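You operate a simulated robot arm through the tools that you are given. There is no shell and no other tool.

Carry out the task below with a simulated robot arm. There is one attempt and no reset: what you move stays moved.

Task
Bring the tension knob into its green band and clamp it.
Fine: CARRIAGE knob off and locked before the clear guard opens; free the clamp knob first; shut the guard again. Where these are worked on the way, their far stop is far enough and under half their travel is too little: clear guard.

The check looks at the end state, three seconds after you hand in, the way a careful person would. Anything else that was tipped, shoved, dropped, spilled or broken makes it a failure.

Robot
A 6-joint arm with a two-finger gripper, fixed in place. Base frame: the origin is at the foot of the arm, x ahead of it, y to its left, z up. Units: mm, degrees, N and s.
Its first joint turns from -166.0 to 166.0 degrees. Payload 2.45 kg.
The TCP is the grasp point between the finger pads, 20 mm short of the fingertips. In the tool frame z runs along the fingers and y along their closing line. The gripper opens to 140 mm. The gripper's body begins 168 mm behind the TCP.
Orientation is that of the tool frame in the base frame, as a unit quaternion [w, x, y, z]. With the fingers straight down and closing along the base's y, the tool's x points along the base's -x, its y along +y and its z along -z.

Tools
- The arm moves only by the tool send_rows. Its arguments are lists of equal length, an entry for each row: "xyz": the shift along the base's x, y, z in cm, a list of three; "angular": the turn, a rotation vector about the base's x, y, z in degrees, a list of three; "claw": the finger opening in cm, from 0 to 14. In form: {"xyz": [[tx, ty, tz], ...], "angular": [[ax, ay, az], ...], "claw": [claw, ...]}. A call has 1 to 20 rows; each row is the pose to reach, as a shift and turn from the pose commanded when the call began. Each row takes 0.2 s and may step no farther than 50 mm and 8.6 degrees from the row before; otherwise, or with a gripper value out of range, the whole call is refused. Where a pose cannot be reached the arm comes as near as it can. A force on the tool above 60 N (or 10 N above the force at the start of the call, whichever is more), or a blocked arm, ends the call early, and 0.2 s more pass. The fingers move at their own pace (about 45 mm/s each) and stop on an object; they squeeze with about 44 N. The grip force told is the motor's: it shows also when the fingers shut on nothing. Time passes only in rows, and 0.2 s behind the last, so rows that repeat a pose let the fingers close. It gives the time, the measured TCP pose, the force on the tool (base axes), the opening and the grip force at its end, in the units of the frame above (readings bear some noise), with the torque about the TCP (base axes, N m) and any sound that the robot's microphone picked up.
- Cameras (640 x 400 px; columns grow to the right, rows downward): "scene" is fixed at [399, 649.9, 1666.3]; the picture's right is [-0.71, -0.70, 0.00], its down [-0.46, 0.47, -0.75] and it looks along [0.53, -0.54, -0.66] (base axes); focal length 312 px, centre (320, 200). "wrist" rides on the gripper at [78, 11, -209] in the tool frame; the picture's right is [-0.14, 0.99, 0.00], its down [-0.92, -0.13, -0.37] and it looks along [-0.36, -0.05, 0.93] (tool axes); focal length 280 px, centre (320, 200). There is no depth. A picture from a camera that has moved, and an enlarged one, comes with that camera's place and axes in the base frame and with its lens.
- snapshot(camera): a new picture of that camera. No time passes.
- inspect(camera, box): a new picture of the part [left, top, right, bottom] of that camera's present view, enlarged. No time passes.
- close_job(): hands the job in; it is judged then, once.

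Nothing tells you positions but the pictures and the camera data. Unless the task says otherwise, let go and move clear before handing in.

The tools are called after ">>>" by a JSON object that holds its "op" and its "data". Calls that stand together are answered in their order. send_rows: Moves the arm, as the interface text tells. Its arguments: {"type":"object","properties":{"xyz":{"type":"array","items":{"type":"array","items":{"type":"number"}}},"angular":{"type":"array","items":{"type":"array","items":{"type":"number"}}},"claw":{"type":"array","items":{"type":"number"}}},"required":["xyz","angular","claw"]} The other tools are called the same way: snapshot (camera) takes a picture; inspect (camera, box) takes an enlarged picture of a part of a camera's view; close_job () hands the job in.

At the start:

```text
time_s: 0.0
eef_pos: [776.8, -9.8, 1308.9]
ee_rot: [0.0, 0.0, 1.0, 0.0]
wrist_force: [0.2, 0.5, 0.1]
moment: [-0.03, 0.01, 0.01]
gripper_width: 139.9
finger_force: 0.1
```

scene: 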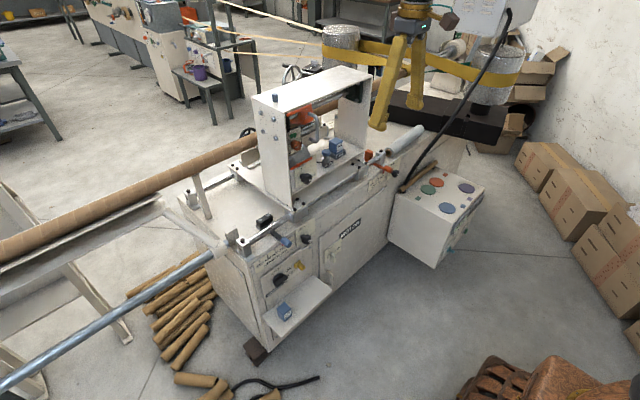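
wrist: 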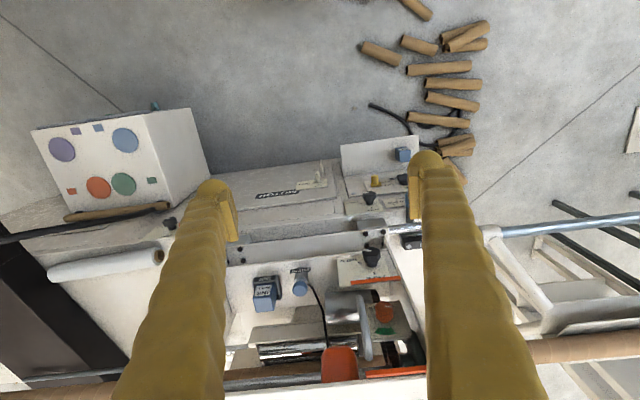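

I see a machine with a control face, a guarded box with knobs, and a control panel. I'll look closer at the parts before moving anything.

>>> {"op": "inspect", "data": {"camera": "scene", "box": [230, 60, 390, 220]}}

>>> {"op": "inspect", "data": {"camera": "scene", "box": [220, 200, 380, 340]}}

>>> {"op": "inspect", "data": {"camera": "wrist", "box": [220, 220, 440, 400]}}

>>> {"op": "inspect", "data": {"camera": "wrist", "box": [220, 130, 440, 270]}}

>>> {"op": "inspect", "data": {"camera": "scene", "box": [380, 150, 500, 270]}}

```text
2.50 times, centred on (310, 140) of scene
camera zoom: at [399.0, 649.9, 1666.3], right [-0.71, -0.7, 0.0], down [-0.46, 0.47, -0.75], along [0.53, -0.54, -0.66], focal length 779 px, centre (345, 350)
```

zoom: 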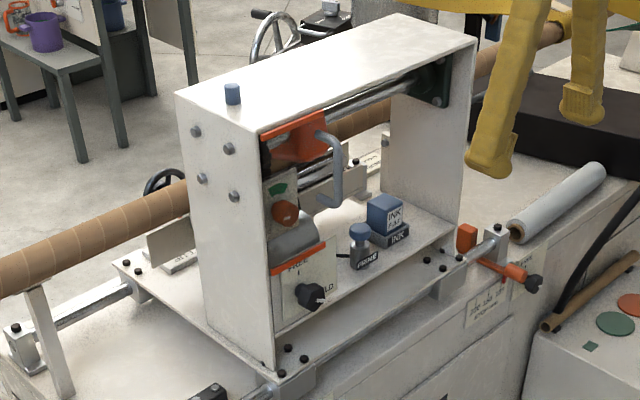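

```text
2.86 times, centred on (300, 270) of scene
camera zoom: at [399.0, 649.9, 1666.3], right [-0.71, -0.7, 0.0], down [-0.46, 0.47, -0.75], along [0.53, -0.54, -0.66], focal length 891 px, centre (377, 0)
```

zoom: 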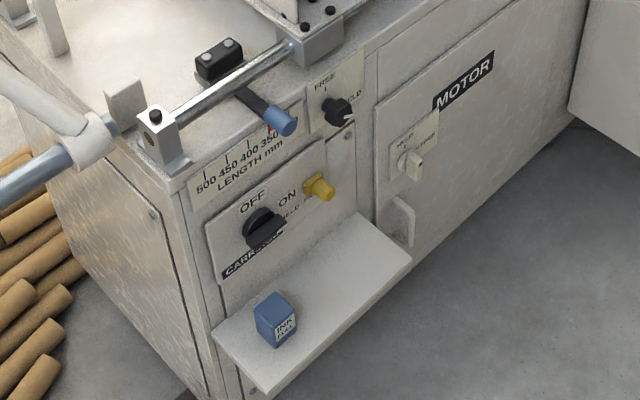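

```text
2.22 times, centred on (330, 310) of wrist
camera zoom: at [699.3, 0.7, 1518.9], right [0.14, 0.99, 0.0], down [0.92, -0.13, 0.37], along [0.36, -0.05, -0.93], focal length 623 px, centre (298, -44)
```

zoom: 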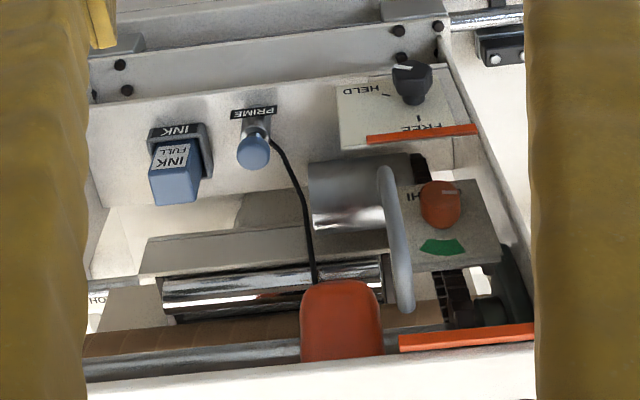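

```text
2.86 times, centred on (330, 200) of wrist
camera zoom: at [699.3, 0.7, 1518.9], right [0.14, 0.99, 0.0], down [0.92, -0.13, 0.37], along [0.36, -0.05, -0.93], focal length 801 px, centre (291, 200)
```

zoom: 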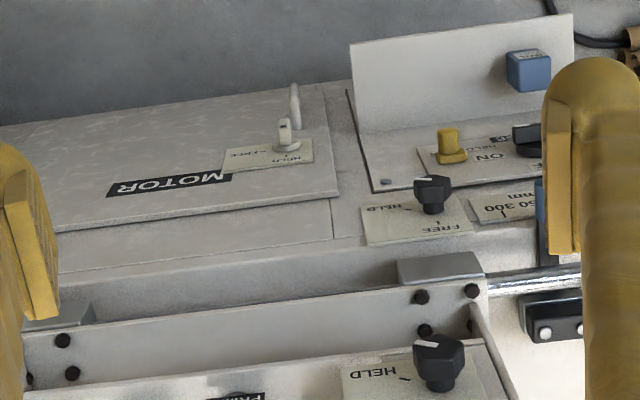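

```text
3.33 times, centred on (440, 210) of scene
camera zoom: at [399.0, 649.9, 1666.3], right [-0.71, -0.7, 0.0], down [-0.46, 0.47, -0.75], along [0.53, -0.54, -0.66], focal length 1039 px, centre (-80, 167)
```

zoom: 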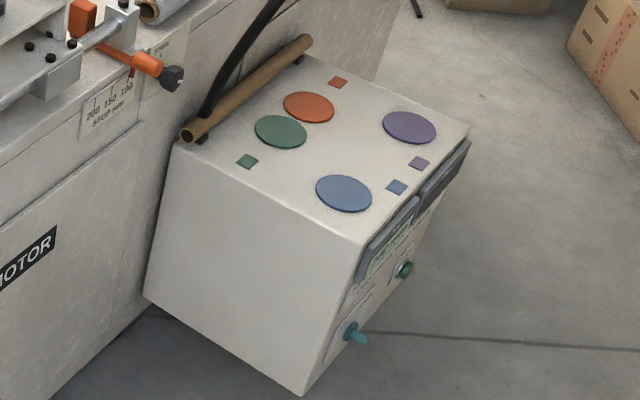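

The tension knob looks to be the orange one with the green band inside the gantry, with the black FREE/HELD clamp knob below it. The CARRIAGE selector is on the front face with a yellow lock beside it. I'll zoom in further to make out each part and its present state.

>>> {"op": "inspect", "data": {"camera": "scene", "box": [285, 95, 345, 140]}}

>>> {"op": "inspect", "data": {"camera": "scene", "box": [285, 135, 345, 190]}}

>>> {"op": "inspect", "data": {"camera": "scene", "box": [265, 245, 325, 300]}}

>>> {"op": "inspect", "data": {"camera": "wrist", "box": [325, 240, 415, 300]}}

>>> {"op": "inspect", "data": {"camera": "wrist", "box": [310, 290, 430, 390]}}

>>> {"op": "inspect", "data": {"camera": "wrist", "box": [330, 160, 420, 220]}}

```text
8.89 times, centred on (315, 118) of scene
camera zoom: at [399.0, 649.9, 1666.3], right [-0.71, -0.7, 0.0], down [-0.46, 0.47, -0.75], along [0.53, -0.54, -0.66], focal length 2771 px, centre (364, 933)
```

zoom: 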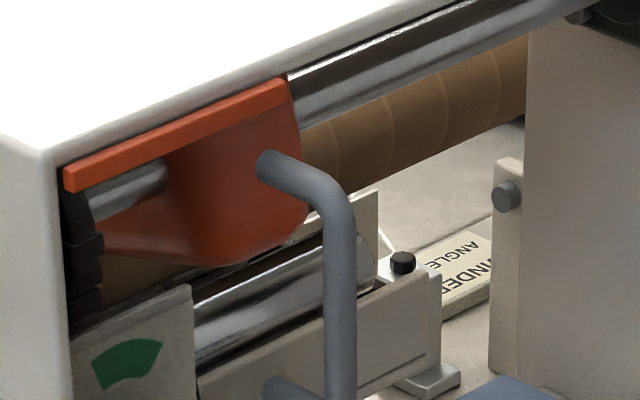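

```text
7.27 times, centred on (315, 162) of scene
camera zoom: at [399.0, 649.9, 1666.3], right [-0.71, -0.7, 0.0], down [-0.46, 0.47, -0.75], along [0.53, -0.54, -0.66], focal length 2267 px, centre (356, 473)
```

zoom: 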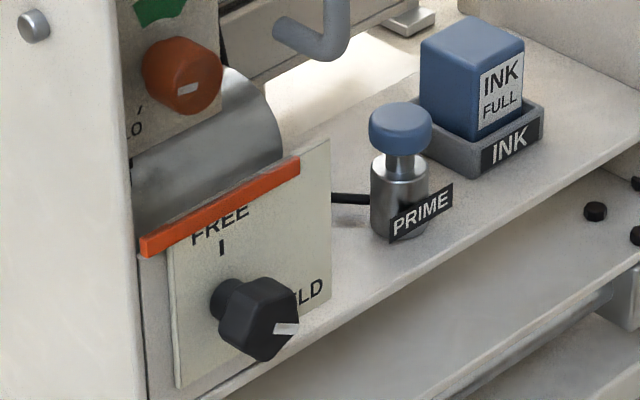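

```text
7.27 times, centred on (295, 272) of scene
camera zoom: at [399.0, 649.9, 1666.3], right [-0.71, -0.7, 0.0], down [-0.46, 0.47, -0.75], along [0.53, -0.54, -0.66], focal length 2267 px, centre (502, -327)
```

zoom: 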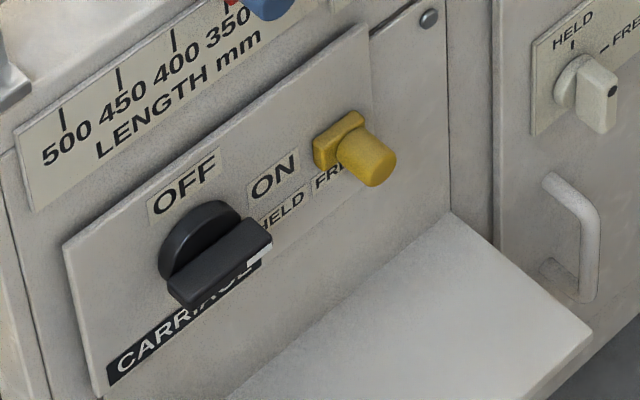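

```text
6.67 times, centred on (370, 270) of wrist
camera zoom: at [699.3, 0.7, 1518.9], right [0.14, 0.99, 0.0], down [0.92, -0.13, 0.37], along [0.36, -0.05, -0.93], focal length 1869 px, centre (-13, -267)
```

zoom: 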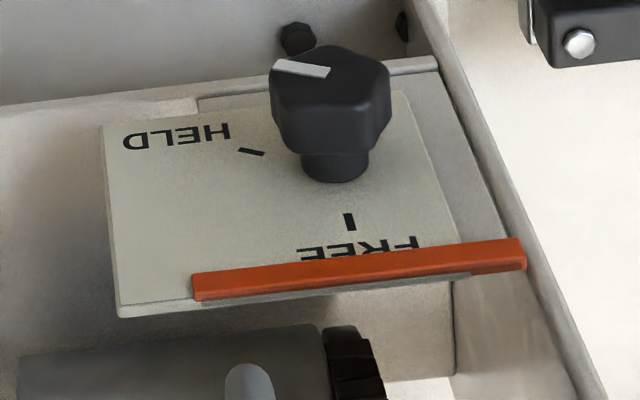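

```text
4.00 times, centred on (370, 340) of wrist
camera zoom: at [699.3, 0.7, 1518.9], right [0.14, 0.99, 0.0], down [0.92, -0.13, 0.37], along [0.36, -0.05, -0.93], focal length 1122 px, centre (120, -360)
```

zoom: 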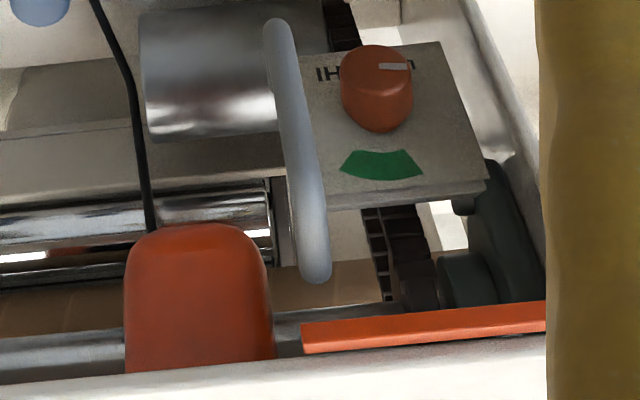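

```text
6.67 times, centred on (375, 190) of wrist
camera zoom: at [699.3, 0.7, 1518.9], right [0.14, 0.99, 0.0], down [0.92, -0.13, 0.37], along [0.36, -0.05, -0.93], focal length 1869 px, centre (-47, 267)
```

zoom: 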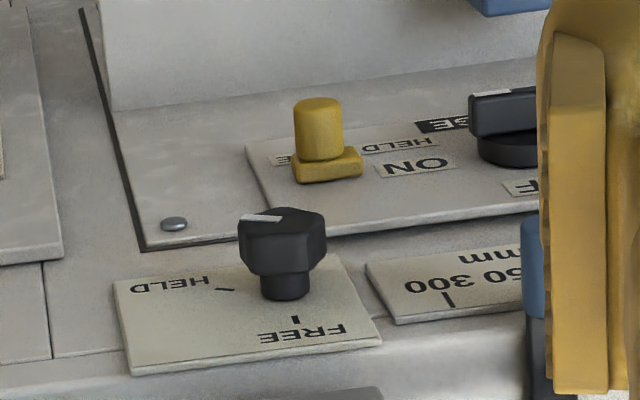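

The parts seem to lie roughly here: clamp knob (1036, 65, 1004), tension knob (1085, 65, 1116) behind a clear pane with its handle near y≈20, and CARRIAGE knob (1020, 245, 600) with the yellow lock near y≈148. All the faces point toward −x, so I'll swing the tool to point along +x and look from the front.

>>> {"op": "send_rows", "data": {"xyz": [[0, 0.5, -1.5], [0, 1, -3], [0, 1.5, -4.5], [0, 2, -6], [0, 2.5, -7.5], [0, 3, -9], [0, 3.5, -10.5], [0, 4, -12], [0, 4.5, -13.5], [0, 5, -15], [0, 6, -16]], "angular": [[0, -8.2, 0], [0, -16.4, 0], [0, -24.6, 0], [0, -32.8, 0], [0, -41, 0], [0, -49.2, 0], [0, -57.4, 0], [0, -65.6, 0], [0, -73.8, 0], [0, -82, 0], [0, -90, 0]], "claw": [14, 14, 14, 14, 14, 14, 14, 14, 14, 14, 14]}}

>>> {"op": "snapshot", "data": {"camera": "wrist"}}

>>> {"op": "snapshot", "data": {"camera": "scene"}}

```text
time_s: 2.4
eef_pos: [774.9, 50.8, 1149.0]
ee_rot: [0.707, 0.001, 0.707, -0.001]
wrist_force: [-0.7, -0.5, -0.3]
moment: [-0.03, -0.02, 0.03]
gripper_width: 140.0
finger_force: 0.1
out of reach, approached as far as the arm can: row 7, 8
```

```text
taken
camera wrist: at [566.4, 60.5, 1071.0], right [0.0, 0.99, 0.14], down [-0.37, -0.13, 0.92], along [0.93, -0.05, 0.37], focal length 280 px, centre (320, 200)
```

wrist: 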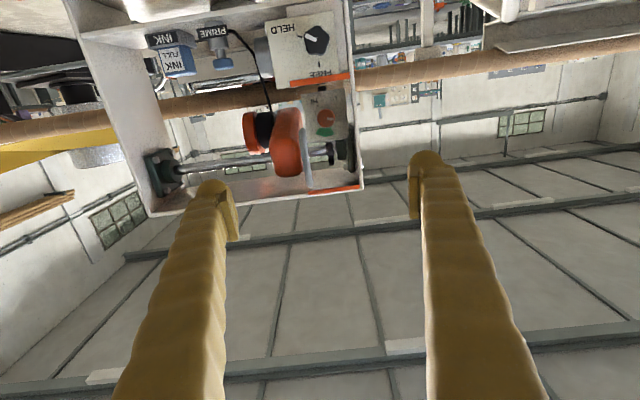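

```text
taken
```

scene: 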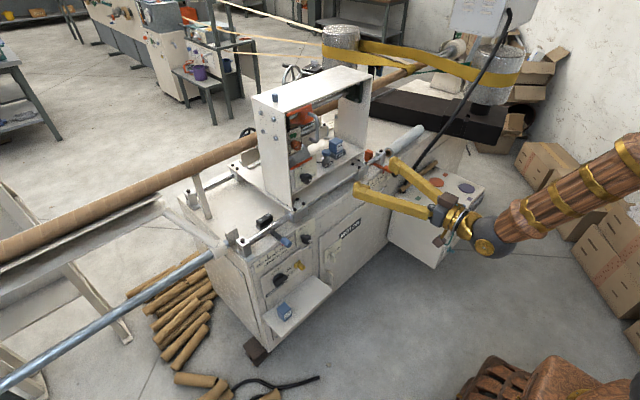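

The tool now points along +x and the picture is upside-down, which is fine. I'll enlarge the guard area.

>>> {"op": "inspect", "data": {"camera": "wrist", "box": [220, 0, 370, 100]}}

>>> {"op": "inspect", "data": {"camera": "wrist", "box": [235, 80, 370, 200]}}

>>> {"op": "inspect", "data": {"camera": "wrist", "box": [295, 75, 365, 125]}}

>>> {"op": "inspect", "data": {"camera": "wrist", "box": [295, 120, 365, 195]}}

```text
4.00 times, centred on (295, 50) of wrist
camera zoom: at [566.4, 60.5, 1071.0], right [0.0, 0.99, 0.14], down [-0.37, -0.13, 0.92], along [0.93, -0.05, 0.37], focal length 1122 px, centre (420, 800)
```

zoom: 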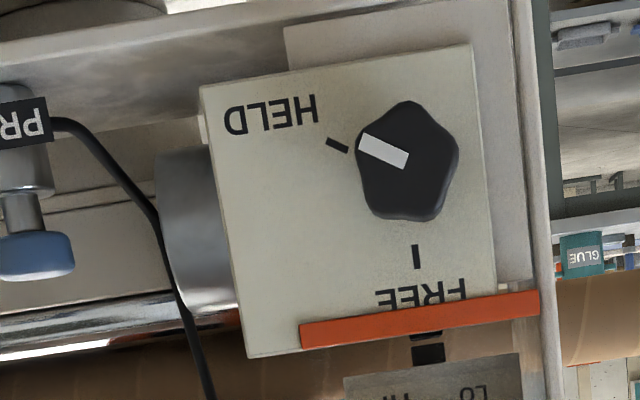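

```text
3.33 times, centred on (302, 140) of wrist
camera zoom: at [566.4, 60.5, 1071.0], right [0.0, 0.99, 0.14], down [-0.37, -0.13, 0.92], along [0.93, -0.05, 0.37], focal length 935 px, centre (378, 400)
```

zoom: 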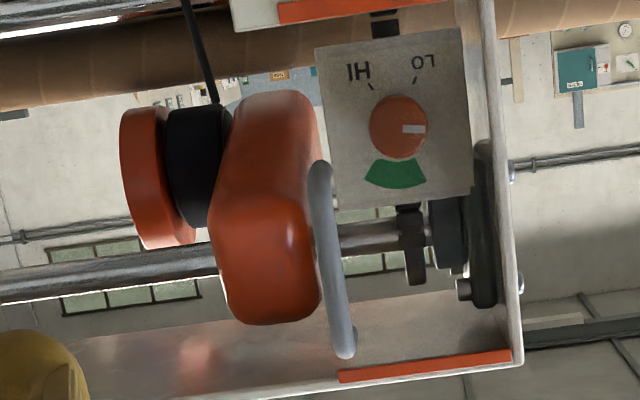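

```text
8.00 times, centred on (330, 100) of wrist
camera zoom: at [566.4, 60.5, 1071.0], right [0.0, 0.99, 0.14], down [-0.37, -0.13, 0.92], along [0.93, -0.05, 0.37], focal length 2243 px, centre (240, 1000)
```

zoom: 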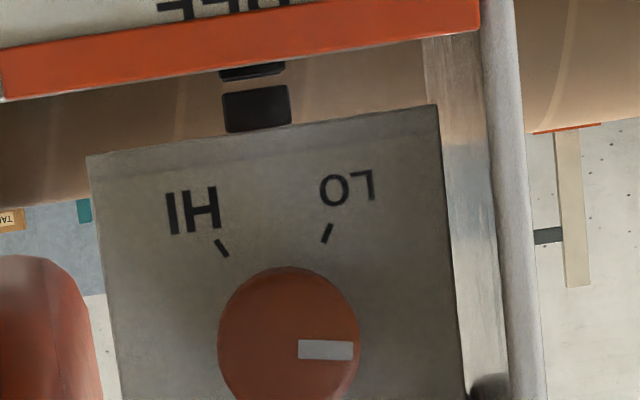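

```text
5.33 times, centred on (330, 158) of wrist
camera zoom: at [566.4, 60.5, 1071.0], right [0.0, 0.99, 0.14], down [-0.37, -0.13, 0.92], along [0.93, -0.05, 0.37], focal length 1495 px, centre (267, 427)
```

zoom: 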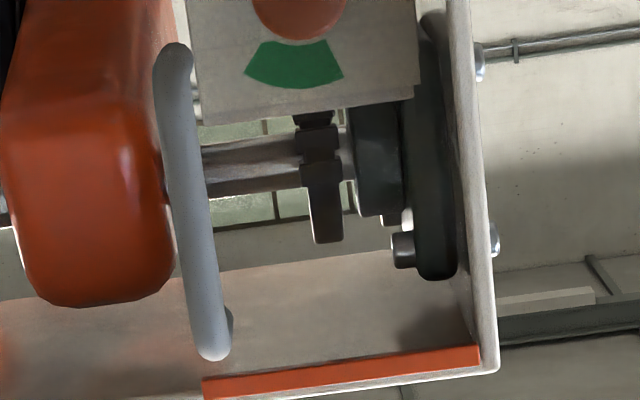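

The guard is a clear pane between two orange edges, with the grey handle on its −y edge, so it probably hinges at the column. From the front the tension pointer sits at the left and green is at the top, which means +90° about x. The clamp pointer is on HELD and FREE is up, about −110°. Next I'll go down to look at the CARRIAGE panel.

>>> {"op": "send_rows", "data": {"xyz": [[-1, 1.5, -4.5], [-2, 3, -9], [-2, 4.5, -13.5], [-2, 6, -18], [-2, 7.5, -22.5], [-2, 9, -27], [-2, 10.5, -31.5], [-2, 11.5, -36], [-2, 12.5, -40], [-2, 13, -43]], "angular": [[0, 0, 0], [0, 0, 0], [0, 0, 0], [0, 0, 0], [0, 0, 0], [0, 0, 0], [0, 0, 0], [0, 0, 0], [0, 0, 0], [0, 0, 0]], "claw": [14, 14, 14, 14, 14, 14, 14, 14, 14, 14]}}

>>> {"op": "snapshot", "data": {"camera": "wrist"}}

>>> {"op": "snapshot", "data": {"camera": "scene"}}

```text
time_s: 4.6
eef_pos: [756.5, 184.3, 719.5]
ee_rot: [0.707, -0.001, 0.707, 0.0]
wrist_force: [-1.0, -0.6, -0.8]
moment: [0.01, 0.01, 0.0]
gripper_width: 140.2
finger_force: 0.1
out of reach, approached as far as the arm can: row 1, 2, 3, 4, 5, 6, 7
```

```text
taken
camera wrist: at [548.4, 193.9, 641.7], right [0.0, 0.99, 0.14], down [-0.37, -0.13, 0.92], along [0.93, -0.05, 0.37], focal length 280 px, centre (320, 200)
```

wrist: 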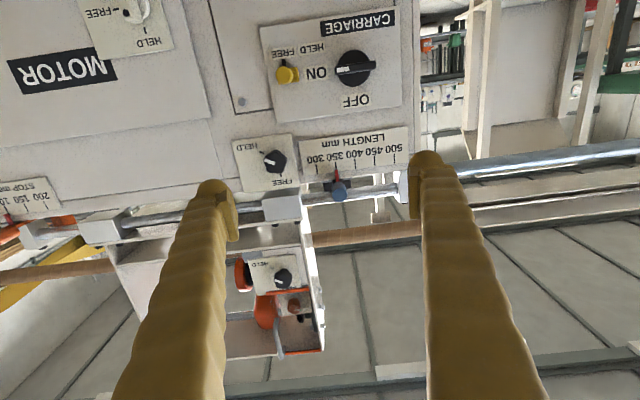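

```text
taken
```

scene: 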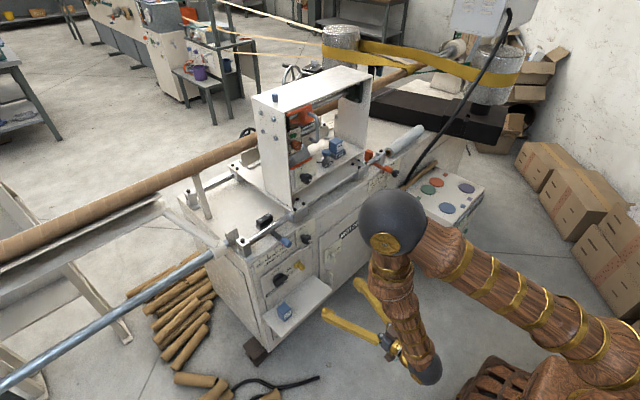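

I can see the CARRIAGE panel from the front (upside-down). I'll enlarge it.

>>> {"op": "inspect", "data": {"camera": "wrist", "box": [255, 5, 405, 125]}}

>>> {"op": "inspect", "data": {"camera": "wrist", "box": [225, 110, 415, 220]}}

>>> {"op": "inspect", "data": {"camera": "scene", "box": [265, 245, 325, 300]}}

```text
3.33 times, centred on (330, 65) of wrist
camera zoom: at [548.4, 193.9, 641.7], right [0.0, 0.99, 0.14], down [-0.37, -0.13, 0.92], along [0.93, -0.05, 0.37], focal length 935 px, centre (287, 650)
```

zoom: 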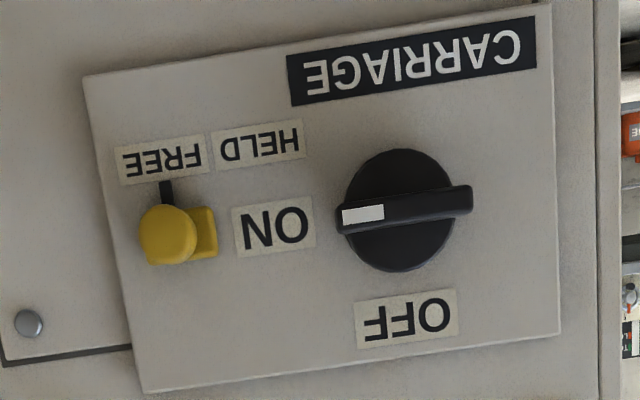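

```text
3.37 times, centred on (320, 165) of wrist
camera zoom: at [548.4, 193.9, 641.7], right [0.0, 0.99, 0.14], down [-0.37, -0.13, 0.92], along [0.93, -0.05, 0.37], focal length 944 px, centre (320, 318)
```

zoom: 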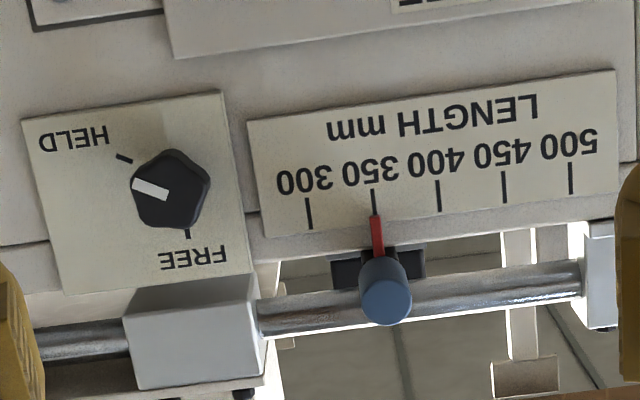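

```text
7.27 times, centred on (295, 272) of scene
camera zoom: at [399.0, 649.9, 1666.3], right [-0.71, -0.7, 0.0], down [-0.46, 0.47, -0.75], along [0.53, -0.54, -0.66], focal length 2267 px, centre (502, -327)
```

zoom: 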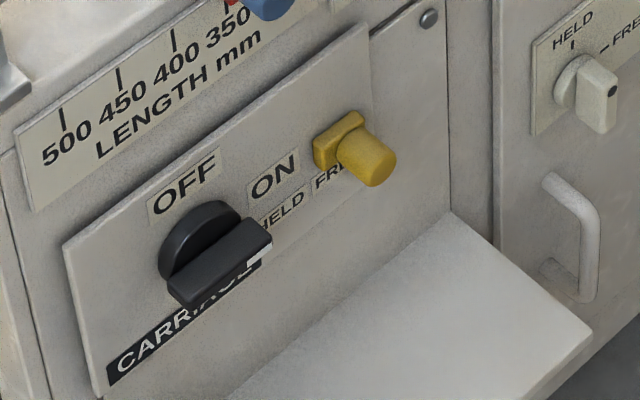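

CARRIAGE is at ON and OFF is up, so it needs −90° about x. I'll look closely at the yellow lock to learn how it moves.

>>> {"op": "inspect", "data": {"camera": "wrist", "box": [270, 30, 335, 80]}}

>>> {"op": "inspect", "data": {"camera": "scene", "box": [285, 250, 315, 275]}}

>>> {"op": "inspect", "data": {"camera": "scene", "box": [250, 265, 340, 340]}}

```text
8.00 times, centred on (302, 55) of wrist
camera zoom: at [548.4, 193.9, 641.7], right [0.0, 0.99, 0.14], down [-0.37, -0.13, 0.92], along [0.93, -0.05, 0.37], focal length 2243 px, centre (460, 1360)
```

zoom: 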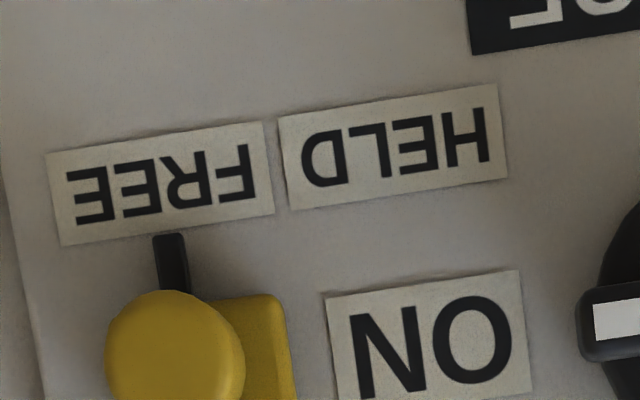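

```text
16.00 times, centred on (300, 262) of scene
camera zoom: at [399.0, 649.9, 1666.3], right [-0.71, -0.7, 0.0], down [-0.46, 0.47, -0.75], along [0.53, -0.54, -0.66], focal length 4988 px, centre (640, -800)
```

zoom: 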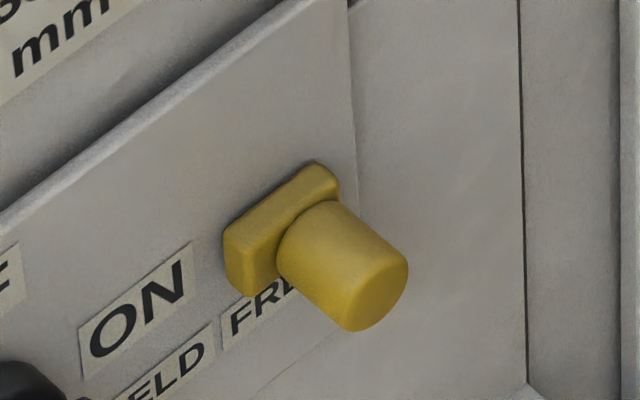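

```text
5.33 times, centred on (295, 302) of scene
camera zoom: at [399.0, 649.9, 1666.3], right [-0.71, -0.7, 0.0], down [-0.46, 0.47, -0.75], along [0.53, -0.54, -0.66], focal length 1663 px, centre (453, -347)
```

zoom: 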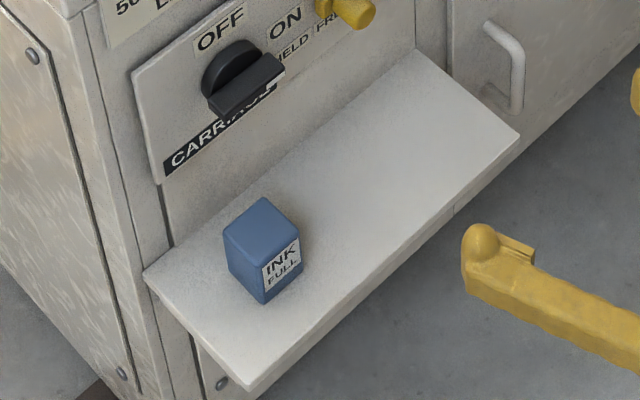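

The yellow lock looks like a slider that moves toward HELD (+y). I'll zoom on the CARRIAGE knob to judge its depth.

>>> {"op": "inspect", "data": {"camera": "scene", "box": [276, 262, 306, 287]}}

>>> {"op": "inspect", "data": {"camera": "wrist", "box": [330, 40, 380, 95]}}

```text
16.00 times, centred on (291, 274) of scene
camera zoom: at [399.0, 649.9, 1666.3], right [-0.71, -0.7, 0.0], down [-0.46, 0.47, -0.75], along [0.53, -0.54, -0.66], focal length 4988 px, centre (784, -992)
```

zoom: 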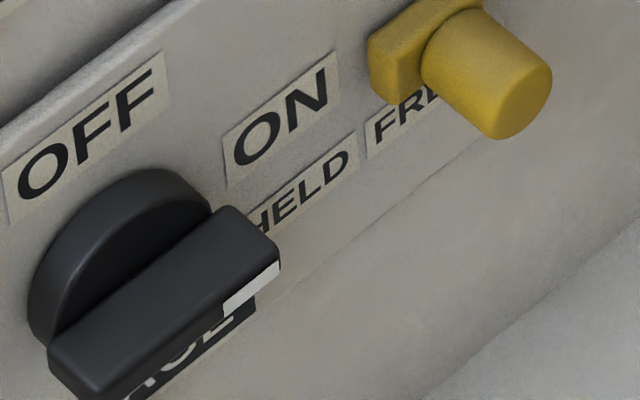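

```text
7.27 times, centred on (355, 68) of wrist
camera zoom: at [548.4, 193.9, 641.7], right [0.0, 0.99, 0.14], down [-0.37, -0.13, 0.92], along [0.93, -0.05, 0.37], focal length 2039 px, centre (66, 1164)
```

zoom: 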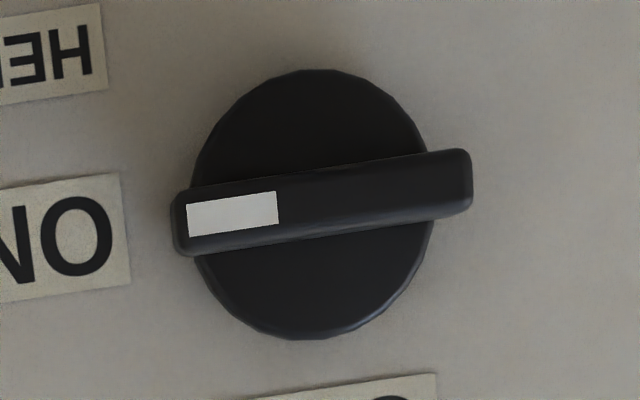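

CARRIAGE knob axis is about y≈250, z≈619, with the bar front near x≈1009 and the panel at x≈1034. I'll roll the gripper +90° so the fingers close across the bar, and stop short of it.

>>> {"op": "send_rows", "data": {"xyz": [[1, 0.6, -0.9], [2, 1.2, -1.8], [3, 1.8, -2.7], [4, 2.4, -3.6], [5, 3, -4.5], [6, 3.6, -5.5], [7, 4.2, -6.4], [8, 4.8, -7.3], [9, 5.4, -8.2], [12, 6, -9.1], [15, 6.6, -10.1]], "angular": [[8.2, 0, 0], [16.4, 0, 0], [24.6, 0, 0], [32.8, 0, 0], [41, 0, 0], [49.2, 0, 0], [57.4, 0, 0], [65.6, 0, 0], [73.8, 0, 0], [82, 0, 0], [90, 0, 0]], "claw": [14, 14, 13, 12, 11, 10, 9, 8, 7, 6, 6]}}

>>> {"op": "snapshot", "data": {"camera": "wrist"}}

>>> {"op": "inspect", "data": {"camera": "scene", "box": [220, 180, 420, 340]}}

```text
time_s: 7.0
eef_pos: [905.5, 245.0, 617.5]
ee_rot: [0.5, 0.5, 0.499, 0.501]
wrist_force: [-0.7, -0.7, -0.9]
moment: [0.02, 0.01, -0.01]
gripper_width: 60.1
finger_force: 0.1
```

```text
taken
camera wrist: at [698.2, 321.6, 629.8], right [0.0, -0.14, 0.99], down [-0.37, -0.92, -0.13], along [0.93, -0.36, -0.05], focal length 280 px, centre (320, 200)
```

wrist: 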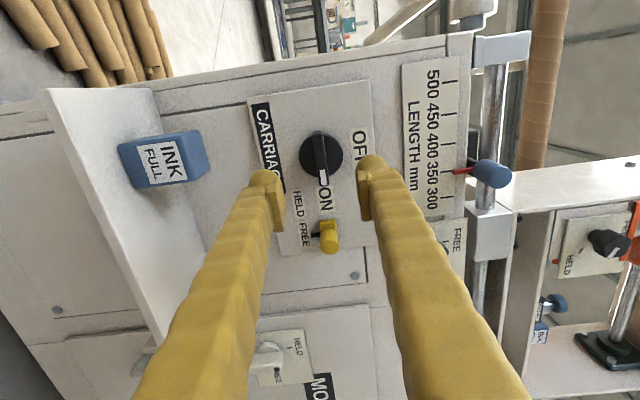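

```text
2.50 times, centred on (320, 260) of scene
camera zoom: at [399.0, 649.9, 1666.3], right [-0.71, -0.7, 0.0], down [-0.46, 0.47, -0.75], along [0.53, -0.54, -0.66], focal length 779 px, centre (320, 50)
```

zoom: 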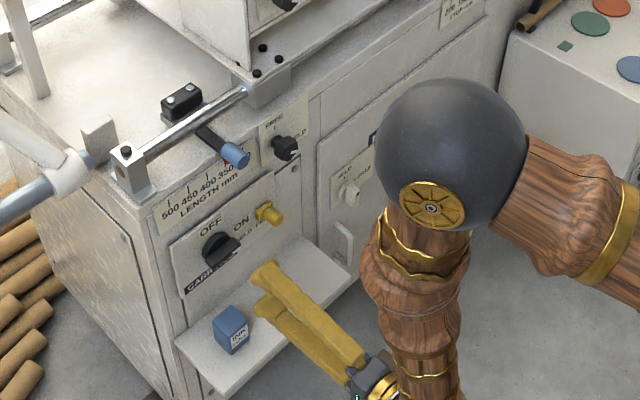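

>>> {"op": "inspect", "data": {"camera": "wrist", "box": [285, 120, 365, 260]}}

```text
2.86 times, centred on (325, 190) of wrist
camera zoom: at [698.2, 321.6, 629.8], right [0.0, -0.14, 0.99], down [-0.37, -0.92, -0.13], along [0.93, -0.36, -0.05], focal length 801 px, centre (306, 229)
```

zoom: 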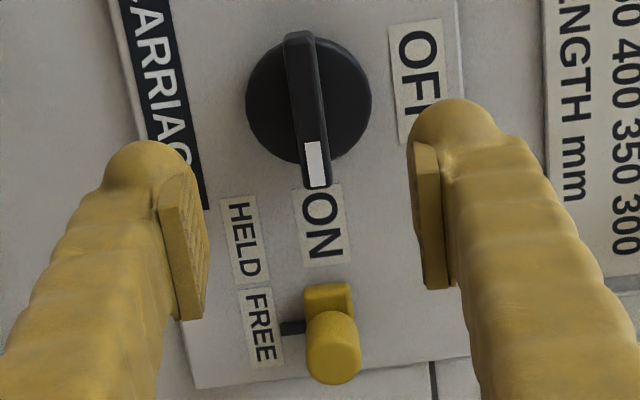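

Both views agree on the bar centre at (≈1008, 250, 620). I'll advance so the tips straddle the bar, then close.

>>> {"op": "send_rows", "data": {"xyz": [[2, 0.5, 0.2], [5, 0.5, 0.2], [7.5, 0.5, 0.2], [9.3, 0.5, 0.2], [9.3, 0.5, 0.2], [9.3, 0.5, 0.2], [9.3, 0.5, 0.2], [9.3, 0.5, 0.2], [9.3, 0.5, 0.2]], "angular": [[0, 0, 0], [0, 0, 0], [0, 0, 0], [0, 0, 0], [0, 0, 0], [0, 0, 0], [0, 0, 0], [0, 0, 0], [0, 0, 0]], "claw": [6, 6, 6, 6, 4, 2, 0, 0, 0]}}

>>> {"op": "snapshot", "data": {"camera": "wrist"}}

>>> {"op": "inspect", "data": {"camera": "scene", "box": [250, 230, 340, 300]}}

```text
time_s: 8.5
eef_pos: [997.5, 251.9, 620.7]
ee_rot: [0.5, 0.5, 0.5, 0.5]
wrist_force: [-8.6, -0.7, 7.0]
moment: [-0.03, -0.09, -0.13]
gripper_width: 11.8
finger_force: 12.1
stopped in row 7: the force on the tool passed its limit at 66 N (the readings are from after the stop); the commanded pose is now the measured one
```

```text
taken
camera wrist: at [789.1, 328.2, 631.6], right [0.0, -0.14, 0.99], down [-0.37, -0.92, -0.13], along [0.93, -0.36, -0.05], focal length 280 px, centre (320, 200)
```

wrist: 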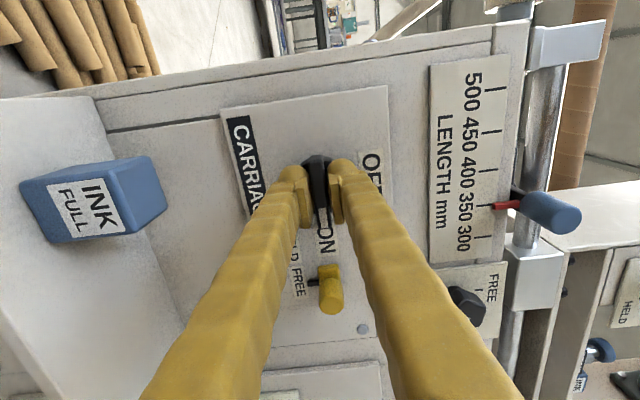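

```text
5.71 times, centred on (295, 265) of scene
camera zoom: at [399.0, 649.9, 1666.3], right [-0.71, -0.7, 0.0], down [-0.46, 0.47, -0.75], along [0.53, -0.54, -0.66], focal length 1781 px, centre (463, -171)
```

zoom: 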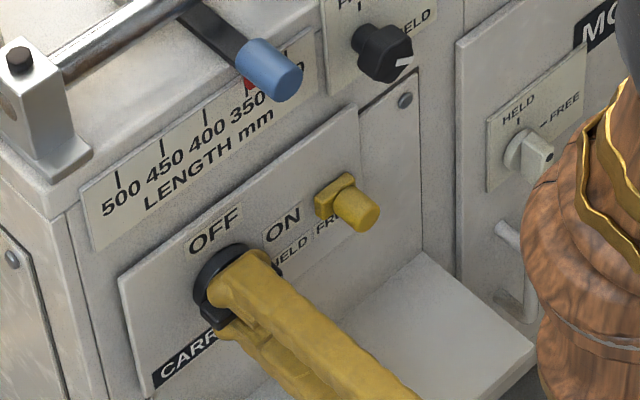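

The fingers are on the bar at 11.8 mm. I'll firm the grip and start turning gently toward OFF.

>>> {"op": "send_rows", "data": {"xyz": [[0, 0, 0], [0, 0, 0], [0, 0, 0], [0, 0, 0]], "angular": [[0, 0, 0], [0, 0, 0], [-4, 0, 0], [-8, 0, 0]], "claw": [0, 0, 0, 0]}}

```text
time_s: 9.5
eef_pos: [998.0, 251.1, 620.6]
ee_rot: [0.533, 0.464, 0.534, 0.463]
wrist_force: [-18.4, 5.7, 17.7]
moment: [0.05, -0.25, -0.16]
gripper_width: 11.2
finger_force: 37.4
```

>>> {"op": "send_rows", "data": {"xyz": [[-0.1, 0, 0.1], [-0.1, 0, 0.1], [-0.1, 0, 0.1], [-0.1, 0, 0.1], [-0.1, 0, 0.1]], "angular": [[-6, 0, 0], [-12, 0, 0], [-18, 0, 0], [-24, 0, 0], [-30, 0, 0]], "claw": [0, 0, 0, 0, 0]}}

>>> {"op": "snapshot", "data": {"camera": "wrist"}}

```text
time_s: 10.7
eef_pos: [996.2, 250.3, 619.9]
ee_rot: [0.635, 0.31, 0.637, 0.308]
wrist_force: [25.2, 4.5, -7.9]
moment: [0.0, 0.22, 0.25]
gripper_width: 11.3
finger_force: 38.2
```

```text
taken
camera wrist: at [787.9, 317.9, 581.3], right [0.0, 0.5, 0.86], down [-0.37, -0.8, 0.47], along [0.93, -0.32, 0.18], focal length 280 px, centre (320, 200)
```

wrist: 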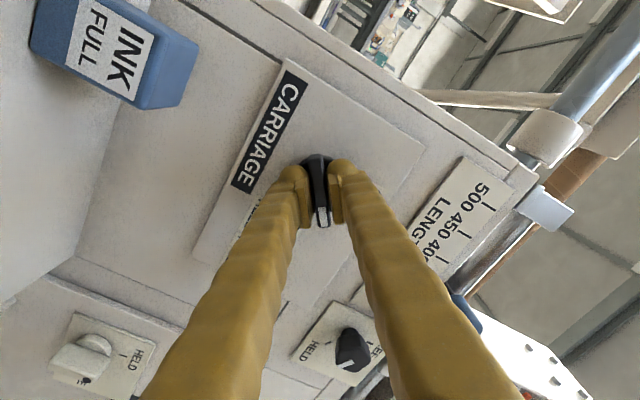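

The knob is turning with the gripper. I'll continue toward OFF.

>>> {"op": "send_rows", "data": {"xyz": [[0.1, 0, 0], [0.1, 0, 0], [0.1, 0, 0], [0.1, 0, 0], [0.1, 0, 0], [0.1, 0, 0], [0.1, 0, 0], [0.1, 0, 0], [0.1, 0, 0]], "angular": [[-6, 0, 0], [-12, 0, 0], [-18, 0, 0], [-24, 0, 0], [-30, 0, 0], [-36, 0, 0], [-42, 0, 0], [-48, 0, 0], [-52, 0, 0]], "claw": [0, 0, 0, 0, 0, 0, 0, 0, 0]}}

>>> {"op": "snapshot", "data": {"camera": "wrist"}}

>>> {"op": "inspect", "data": {"camera": "scene", "box": [250, 230, 340, 300]}}

```text
time_s: 12.7
eef_pos: [996.4, 250.3, 620.3]
ee_rot: [0.706, 0.001, 0.708, -0.004]
wrist_force: [18.5, -28.1, -22.8]
moment: [0.1, 0.26, -0.23]
gripper_width: 11.2
finger_force: 37.9
```

```text
taken
camera wrist: at [788.4, 260.7, 542.7], right [0.0, 0.99, 0.14], down [-0.37, -0.12, 0.92], along [0.93, -0.05, 0.36], focal length 280 px, centre (320, 200)
```

wrist: 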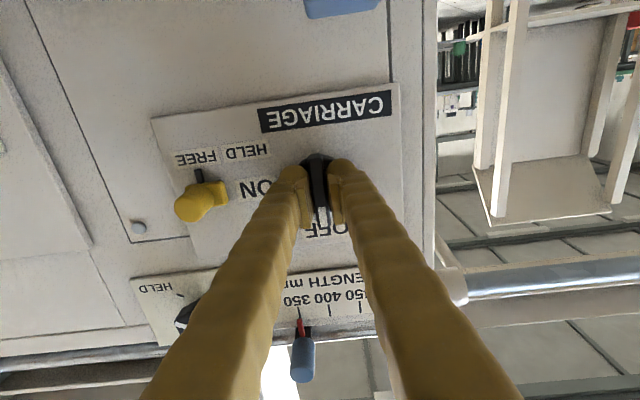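

```text
5.71 times, centred on (295, 265) of scene
camera zoom: at [399.0, 649.9, 1666.3], right [-0.71, -0.7, 0.0], down [-0.46, 0.47, -0.75], along [0.53, -0.54, -0.66], focal length 1781 px, centre (463, -171)
```

zoom: 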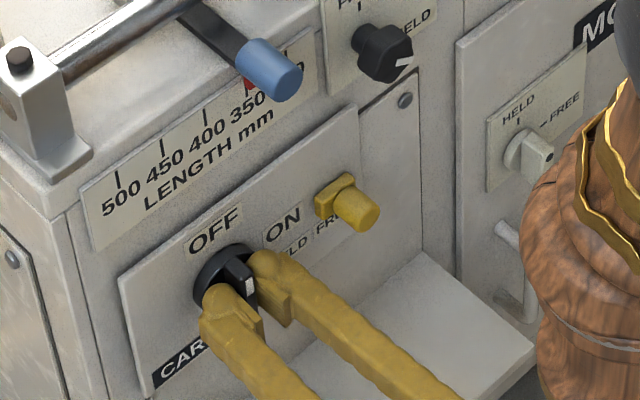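

The knob is at OFF. I'll nudge a few degrees more to check for a stop, then release and back away.

>>> {"op": "send_rows", "data": {"xyz": [[0, 0, 0], [0, 0, 0]], "angular": [[-3, 0, 0], [-4, 0, 0]], "claw": [0, 0]}}

>>> {"op": "inspect", "data": {"camera": "wrist", "box": [250, 80, 400, 260]}}

```text
time_s: 13.3
eef_pos: [995.7, 250.4, 619.4]
ee_rot: [0.706, -0.025, 0.707, -0.026]
wrist_force: [-15.0, -35.2, -7.6]
moment: [1.03, -0.08, -0.33]
gripper_width: 12.2
finger_force: 39.0
```

```text
2.22 times, centred on (325, 170) of wrist
camera zoom: at [788.3, 255.2, 542.2], right [0.0, 1.0, 0.07], down [-0.37, -0.06, 0.93], along [0.93, -0.03, 0.37], focal length 623 px, centre (309, 267)
```

zoom: 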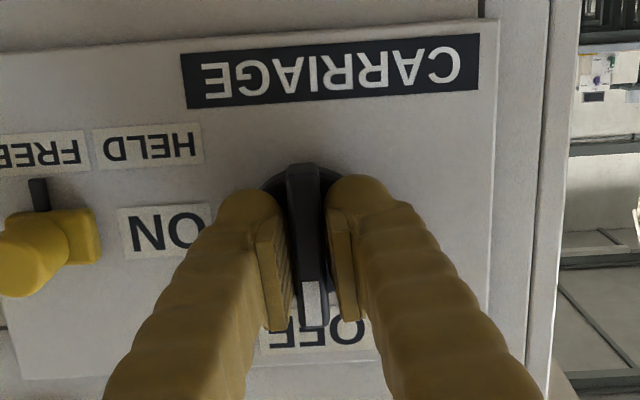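

There's about 1 N·m of resistance, so it's against its stop at OFF. I'll release and withdraw.

>>> {"op": "send_rows", "data": {"xyz": [[0, 0, 0], [0, 0, 0], [0, 0, 0], [-3, 0, 0], [-6, -1, 0], [-10, -3, 0], [-13, -6, 0]], "angular": [[3, 0, 0], [4, 0, 0], [4, 0, 0], [4, 0, 0], [4, 0, 0], [4, 0, 0], [4, 0, 0]], "claw": [3, 5, 5, 5, 6, 6, 6]}}

>>> {"op": "snapshot", "data": {"camera": "wrist"}}

>>> {"op": "inspect", "data": {"camera": "scene", "box": [250, 230, 340, 300]}}

```text
time_s: 14.9
eef_pos: [865.0, 191.1, 619.1]
ee_rot: [0.707, 0.0, 0.707, 0.0]
wrist_force: [0.1, -0.5, -1.2]
moment: [-0.02, 0.03, -0.01]
gripper_width: 60.1
finger_force: 0.1
```

```text
taken
camera wrist: at [656.7, 200.5, 542.3], right [0.0, 0.99, 0.14], down [-0.37, -0.13, 0.92], along [0.93, -0.05, 0.36], focal length 280 px, centre (320, 200)
```

wrist: 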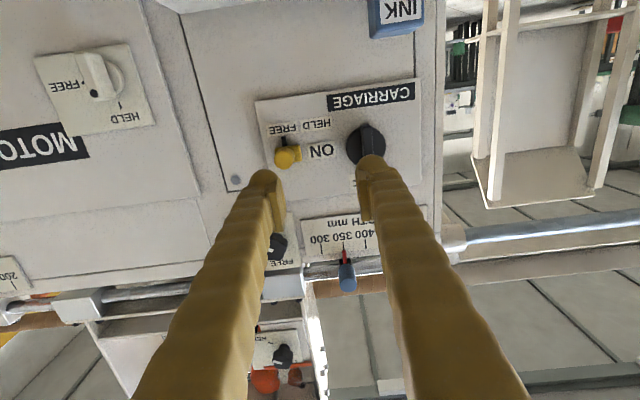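

```text
5.71 times, centred on (295, 265) of scene
camera zoom: at [399.0, 649.9, 1666.3], right [-0.71, -0.7, 0.0], down [-0.46, 0.47, -0.75], along [0.53, -0.54, -0.66], focal length 1781 px, centre (463, -171)
```

zoom: 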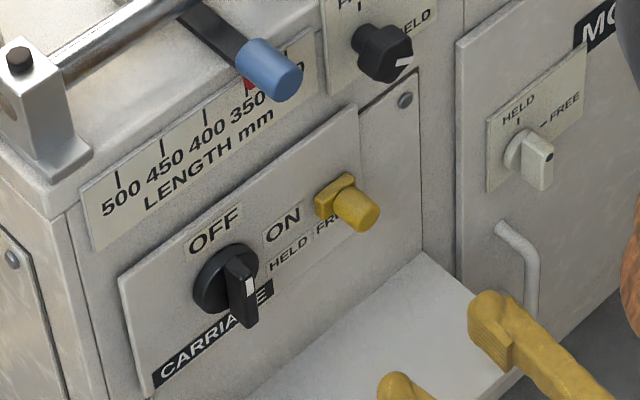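

CARRIAGE now reads OFF. Next is the yellow lock, so I'll refine its position.

>>> {"op": "inspect", "data": {"camera": "wrist", "box": [255, 85, 395, 185]}}

```text
4.00 times, centred on (325, 135) of wrist
camera zoom: at [656.7, 200.5, 542.3], right [0.0, 0.99, 0.14], down [-0.37, -0.13, 0.92], along [0.93, -0.05, 0.36], focal length 1122 px, centre (300, 460)
```

zoom: 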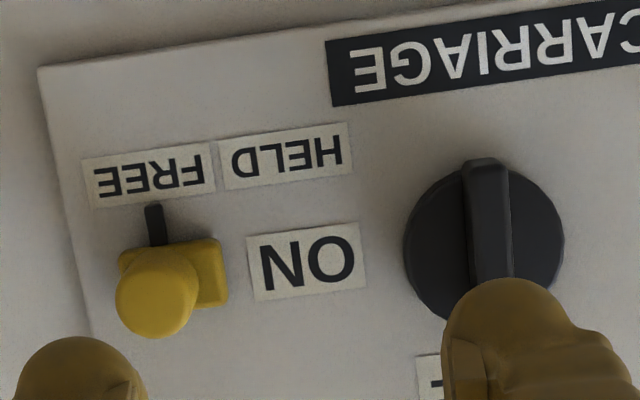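

Yellow knob cylinder: (front x≈1001, y≈143, z≈617), about 24 mm in diameter. I'll straddle it along y, grip, then slide it gently toward HELD (+y, about 45 mm).

>>> {"op": "send_rows", "data": {"xyz": [[1, -2.4, 0], [3, -4.8, -0.2], [7, -4.8, -0.2], [10, -4.8, -0.2], [12, -4.8, -0.2], [13.2, -4.8, -0.2], [13.2, -4.8, -0.2], [13.2, -4.8, -0.2], [13.2, -4.8, -0.2]], "angular": [[0, 0, 0], [0, 0, 0], [0, 0, 0], [0, 0, 0], [0, 0, 0], [0, 0, 0], [0, 0, 0], [0, 0, 0], [0, 0, 0]], "claw": [6, 6, 6, 6, 6, 6, 4.5, 3.2, 2.6]}}

>>> {"op": "snapshot", "data": {"camera": "wrist"}}

>>> {"op": "inspect", "data": {"camera": "scene", "box": [250, 230, 340, 300]}}

```text
time_s: 16.9
eef_pos: [998.5, 142.1, 617.6]
ee_rot: [0.706, 0.0, 0.708, -0.001]
wrist_force: [-0.1, 2.2, -0.8]
moment: [-0.01, 0.0, 0.06]
gripper_width: 27.5
finger_force: 0.4
```

```text
taken
camera wrist: at [790.1, 153.5, 540.5], right [0.0, 0.99, 0.14], down [-0.37, -0.13, 0.92], along [0.93, -0.05, 0.36], focal length 280 px, centre (320, 200)
```

wrist: 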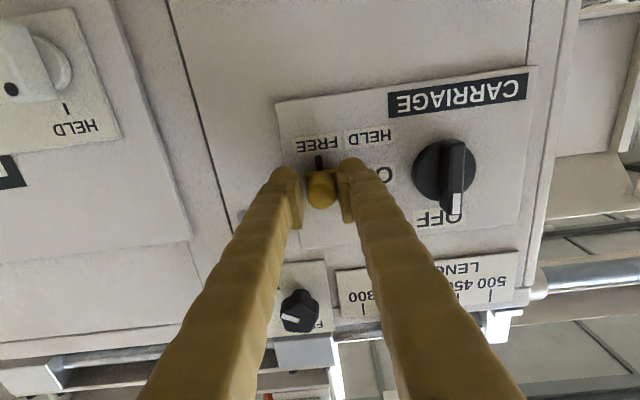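

```text
5.71 times, centred on (295, 265) of scene
camera zoom: at [399.0, 649.9, 1666.3], right [-0.71, -0.7, 0.0], down [-0.46, 0.47, -0.75], along [0.53, -0.54, -0.66], focal length 1781 px, centre (463, -171)
```

zoom: 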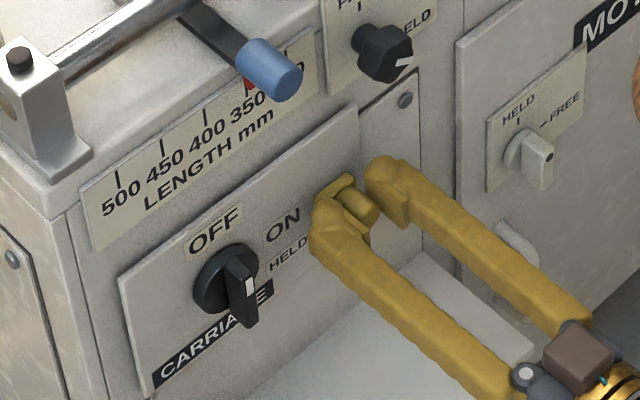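

>>> {"op": "send_rows", "data": {"xyz": [[0, 0.5, 0], [0, 1, 0], [0, 1.5, 0], [0, 2, 0], [0, 2.5, 0], [0, 3, 0], [0, 3.5, 0]], "angular": [[0, 0, 0], [0, 0, 0], [0, 0, 0], [0, 0, 0], [0, 0, 0], [0, 0, 0], [0, 0, 0]], "claw": [2.6, 2.6, 2.6, 2.6, 2.6, 2.6, 2.6]}}

>>> {"op": "snapshot", "data": {"camera": "wrist"}}

>>> {"op": "inspect", "data": {"camera": "scene", "box": [250, 230, 340, 300]}}

```text
time_s: 18.5
eef_pos: [999.6, 177.4, 620.3]
ee_rot: [0.707, 0.0, 0.708, -0.002]
wrist_force: [-3.8, 0.1, -1.4]
moment: [0.01, 0.07, 0.1]
gripper_width: 27.0
finger_force: 0.8
```

```text
taken
camera wrist: at [791.6, 188.1, 542.4], right [0.0, 0.99, 0.14], down [-0.37, -0.13, 0.92], along [0.93, -0.05, 0.36], focal length 280 px, centre (320, 200)
```

wrist: 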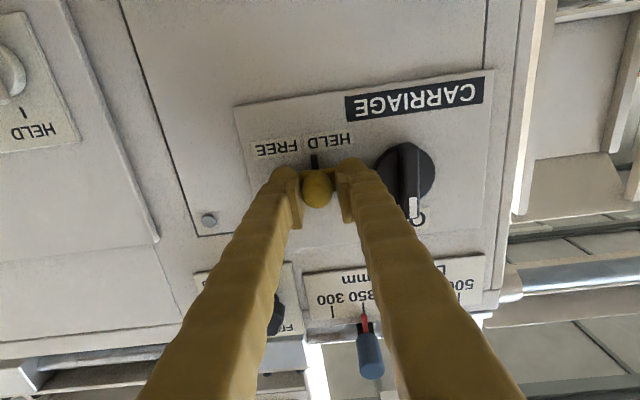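

```text
5.71 times, centred on (295, 265) of scene
camera zoom: at [399.0, 649.9, 1666.3], right [-0.71, -0.7, 0.0], down [-0.46, 0.47, -0.75], along [0.53, -0.54, -0.66], focal length 1781 px, centre (463, -171)
```

zoom: 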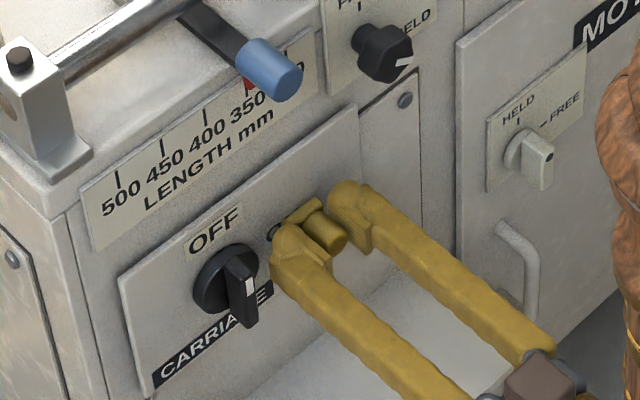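

It slides, and its pointer is now under HELD. I'll push on to the far stop.

>>> {"op": "send_rows", "data": {"xyz": [[0, 0.3, 0], [0, 0.6, 0], [0, 0.9, 0], [0, 1.2, 0], [0, 1.5, 0]], "angular": [[0, 0, 0], [0, 0, 0], [0, 0, 0], [0, 0, 0], [0, 0, 0]], "claw": [2.6, 2.6, 2.6, 2.6, 2.6]}}

>>> {"op": "inspect", "data": {"camera": "wrist", "box": [230, 70, 430, 240]}}

```text
time_s: 19.7
eef_pos: [1000.4, 192.5, 617.7]
ee_rot: [0.707, 0.0, 0.707, -0.001]
wrist_force: [-3.0, -7.8, 2.9]
moment: [-0.01, -0.03, 0.05]
gripper_width: 28.8
finger_force: 2.6
```

```text
2.35 times, centred on (330, 155) of wrist
camera zoom: at [791.5, 203.6, 541.3], right [0.0, 0.99, 0.14], down [-0.37, -0.13, 0.92], along [0.93, -0.05, 0.36], focal length 660 px, centre (296, 306)
```

zoom: 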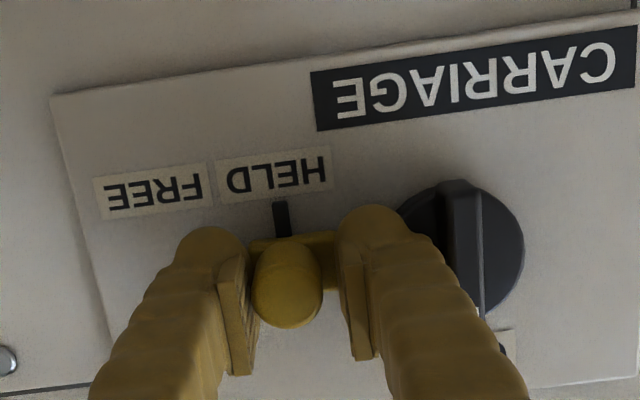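

>>> {"op": "send_rows", "data": {"xyz": [[0, 0.2, 0], [0, 0.4, 0]], "angular": [[0, 0, 0], [0, 0, 0]], "claw": [2.6, 2.6]}}

>>> {"op": "inspect", "data": {"camera": "wrist", "box": [230, 70, 430, 240]}}

```text
time_s: 20.4
eef_pos: [999.2, 194.4, 617.2]
ee_rot: [0.706, 0.002, 0.708, -0.004]
wrist_force: [-15.1, -6.6, 7.4]
moment: [0.25, -0.23, 0.53]
gripper_width: 30.2
finger_force: 3.2
stopped in row 2: the force on the tool passed its limit at 68 N (the readings are from after the stop); the commanded pose is now the measured one
```

```text
2.35 times, centred on (330, 155) of wrist
camera zoom: at [790.6, 205.3, 540.3], right [0.01, 0.99, 0.14], down [-0.37, -0.12, 0.92], along [0.93, -0.06, 0.36], focal length 660 px, centre (296, 306)
```

zoom: 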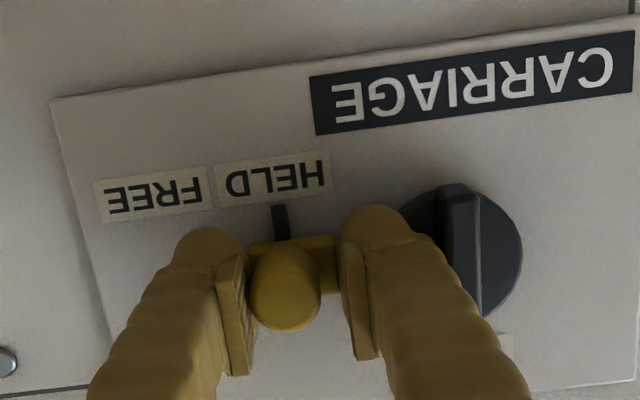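

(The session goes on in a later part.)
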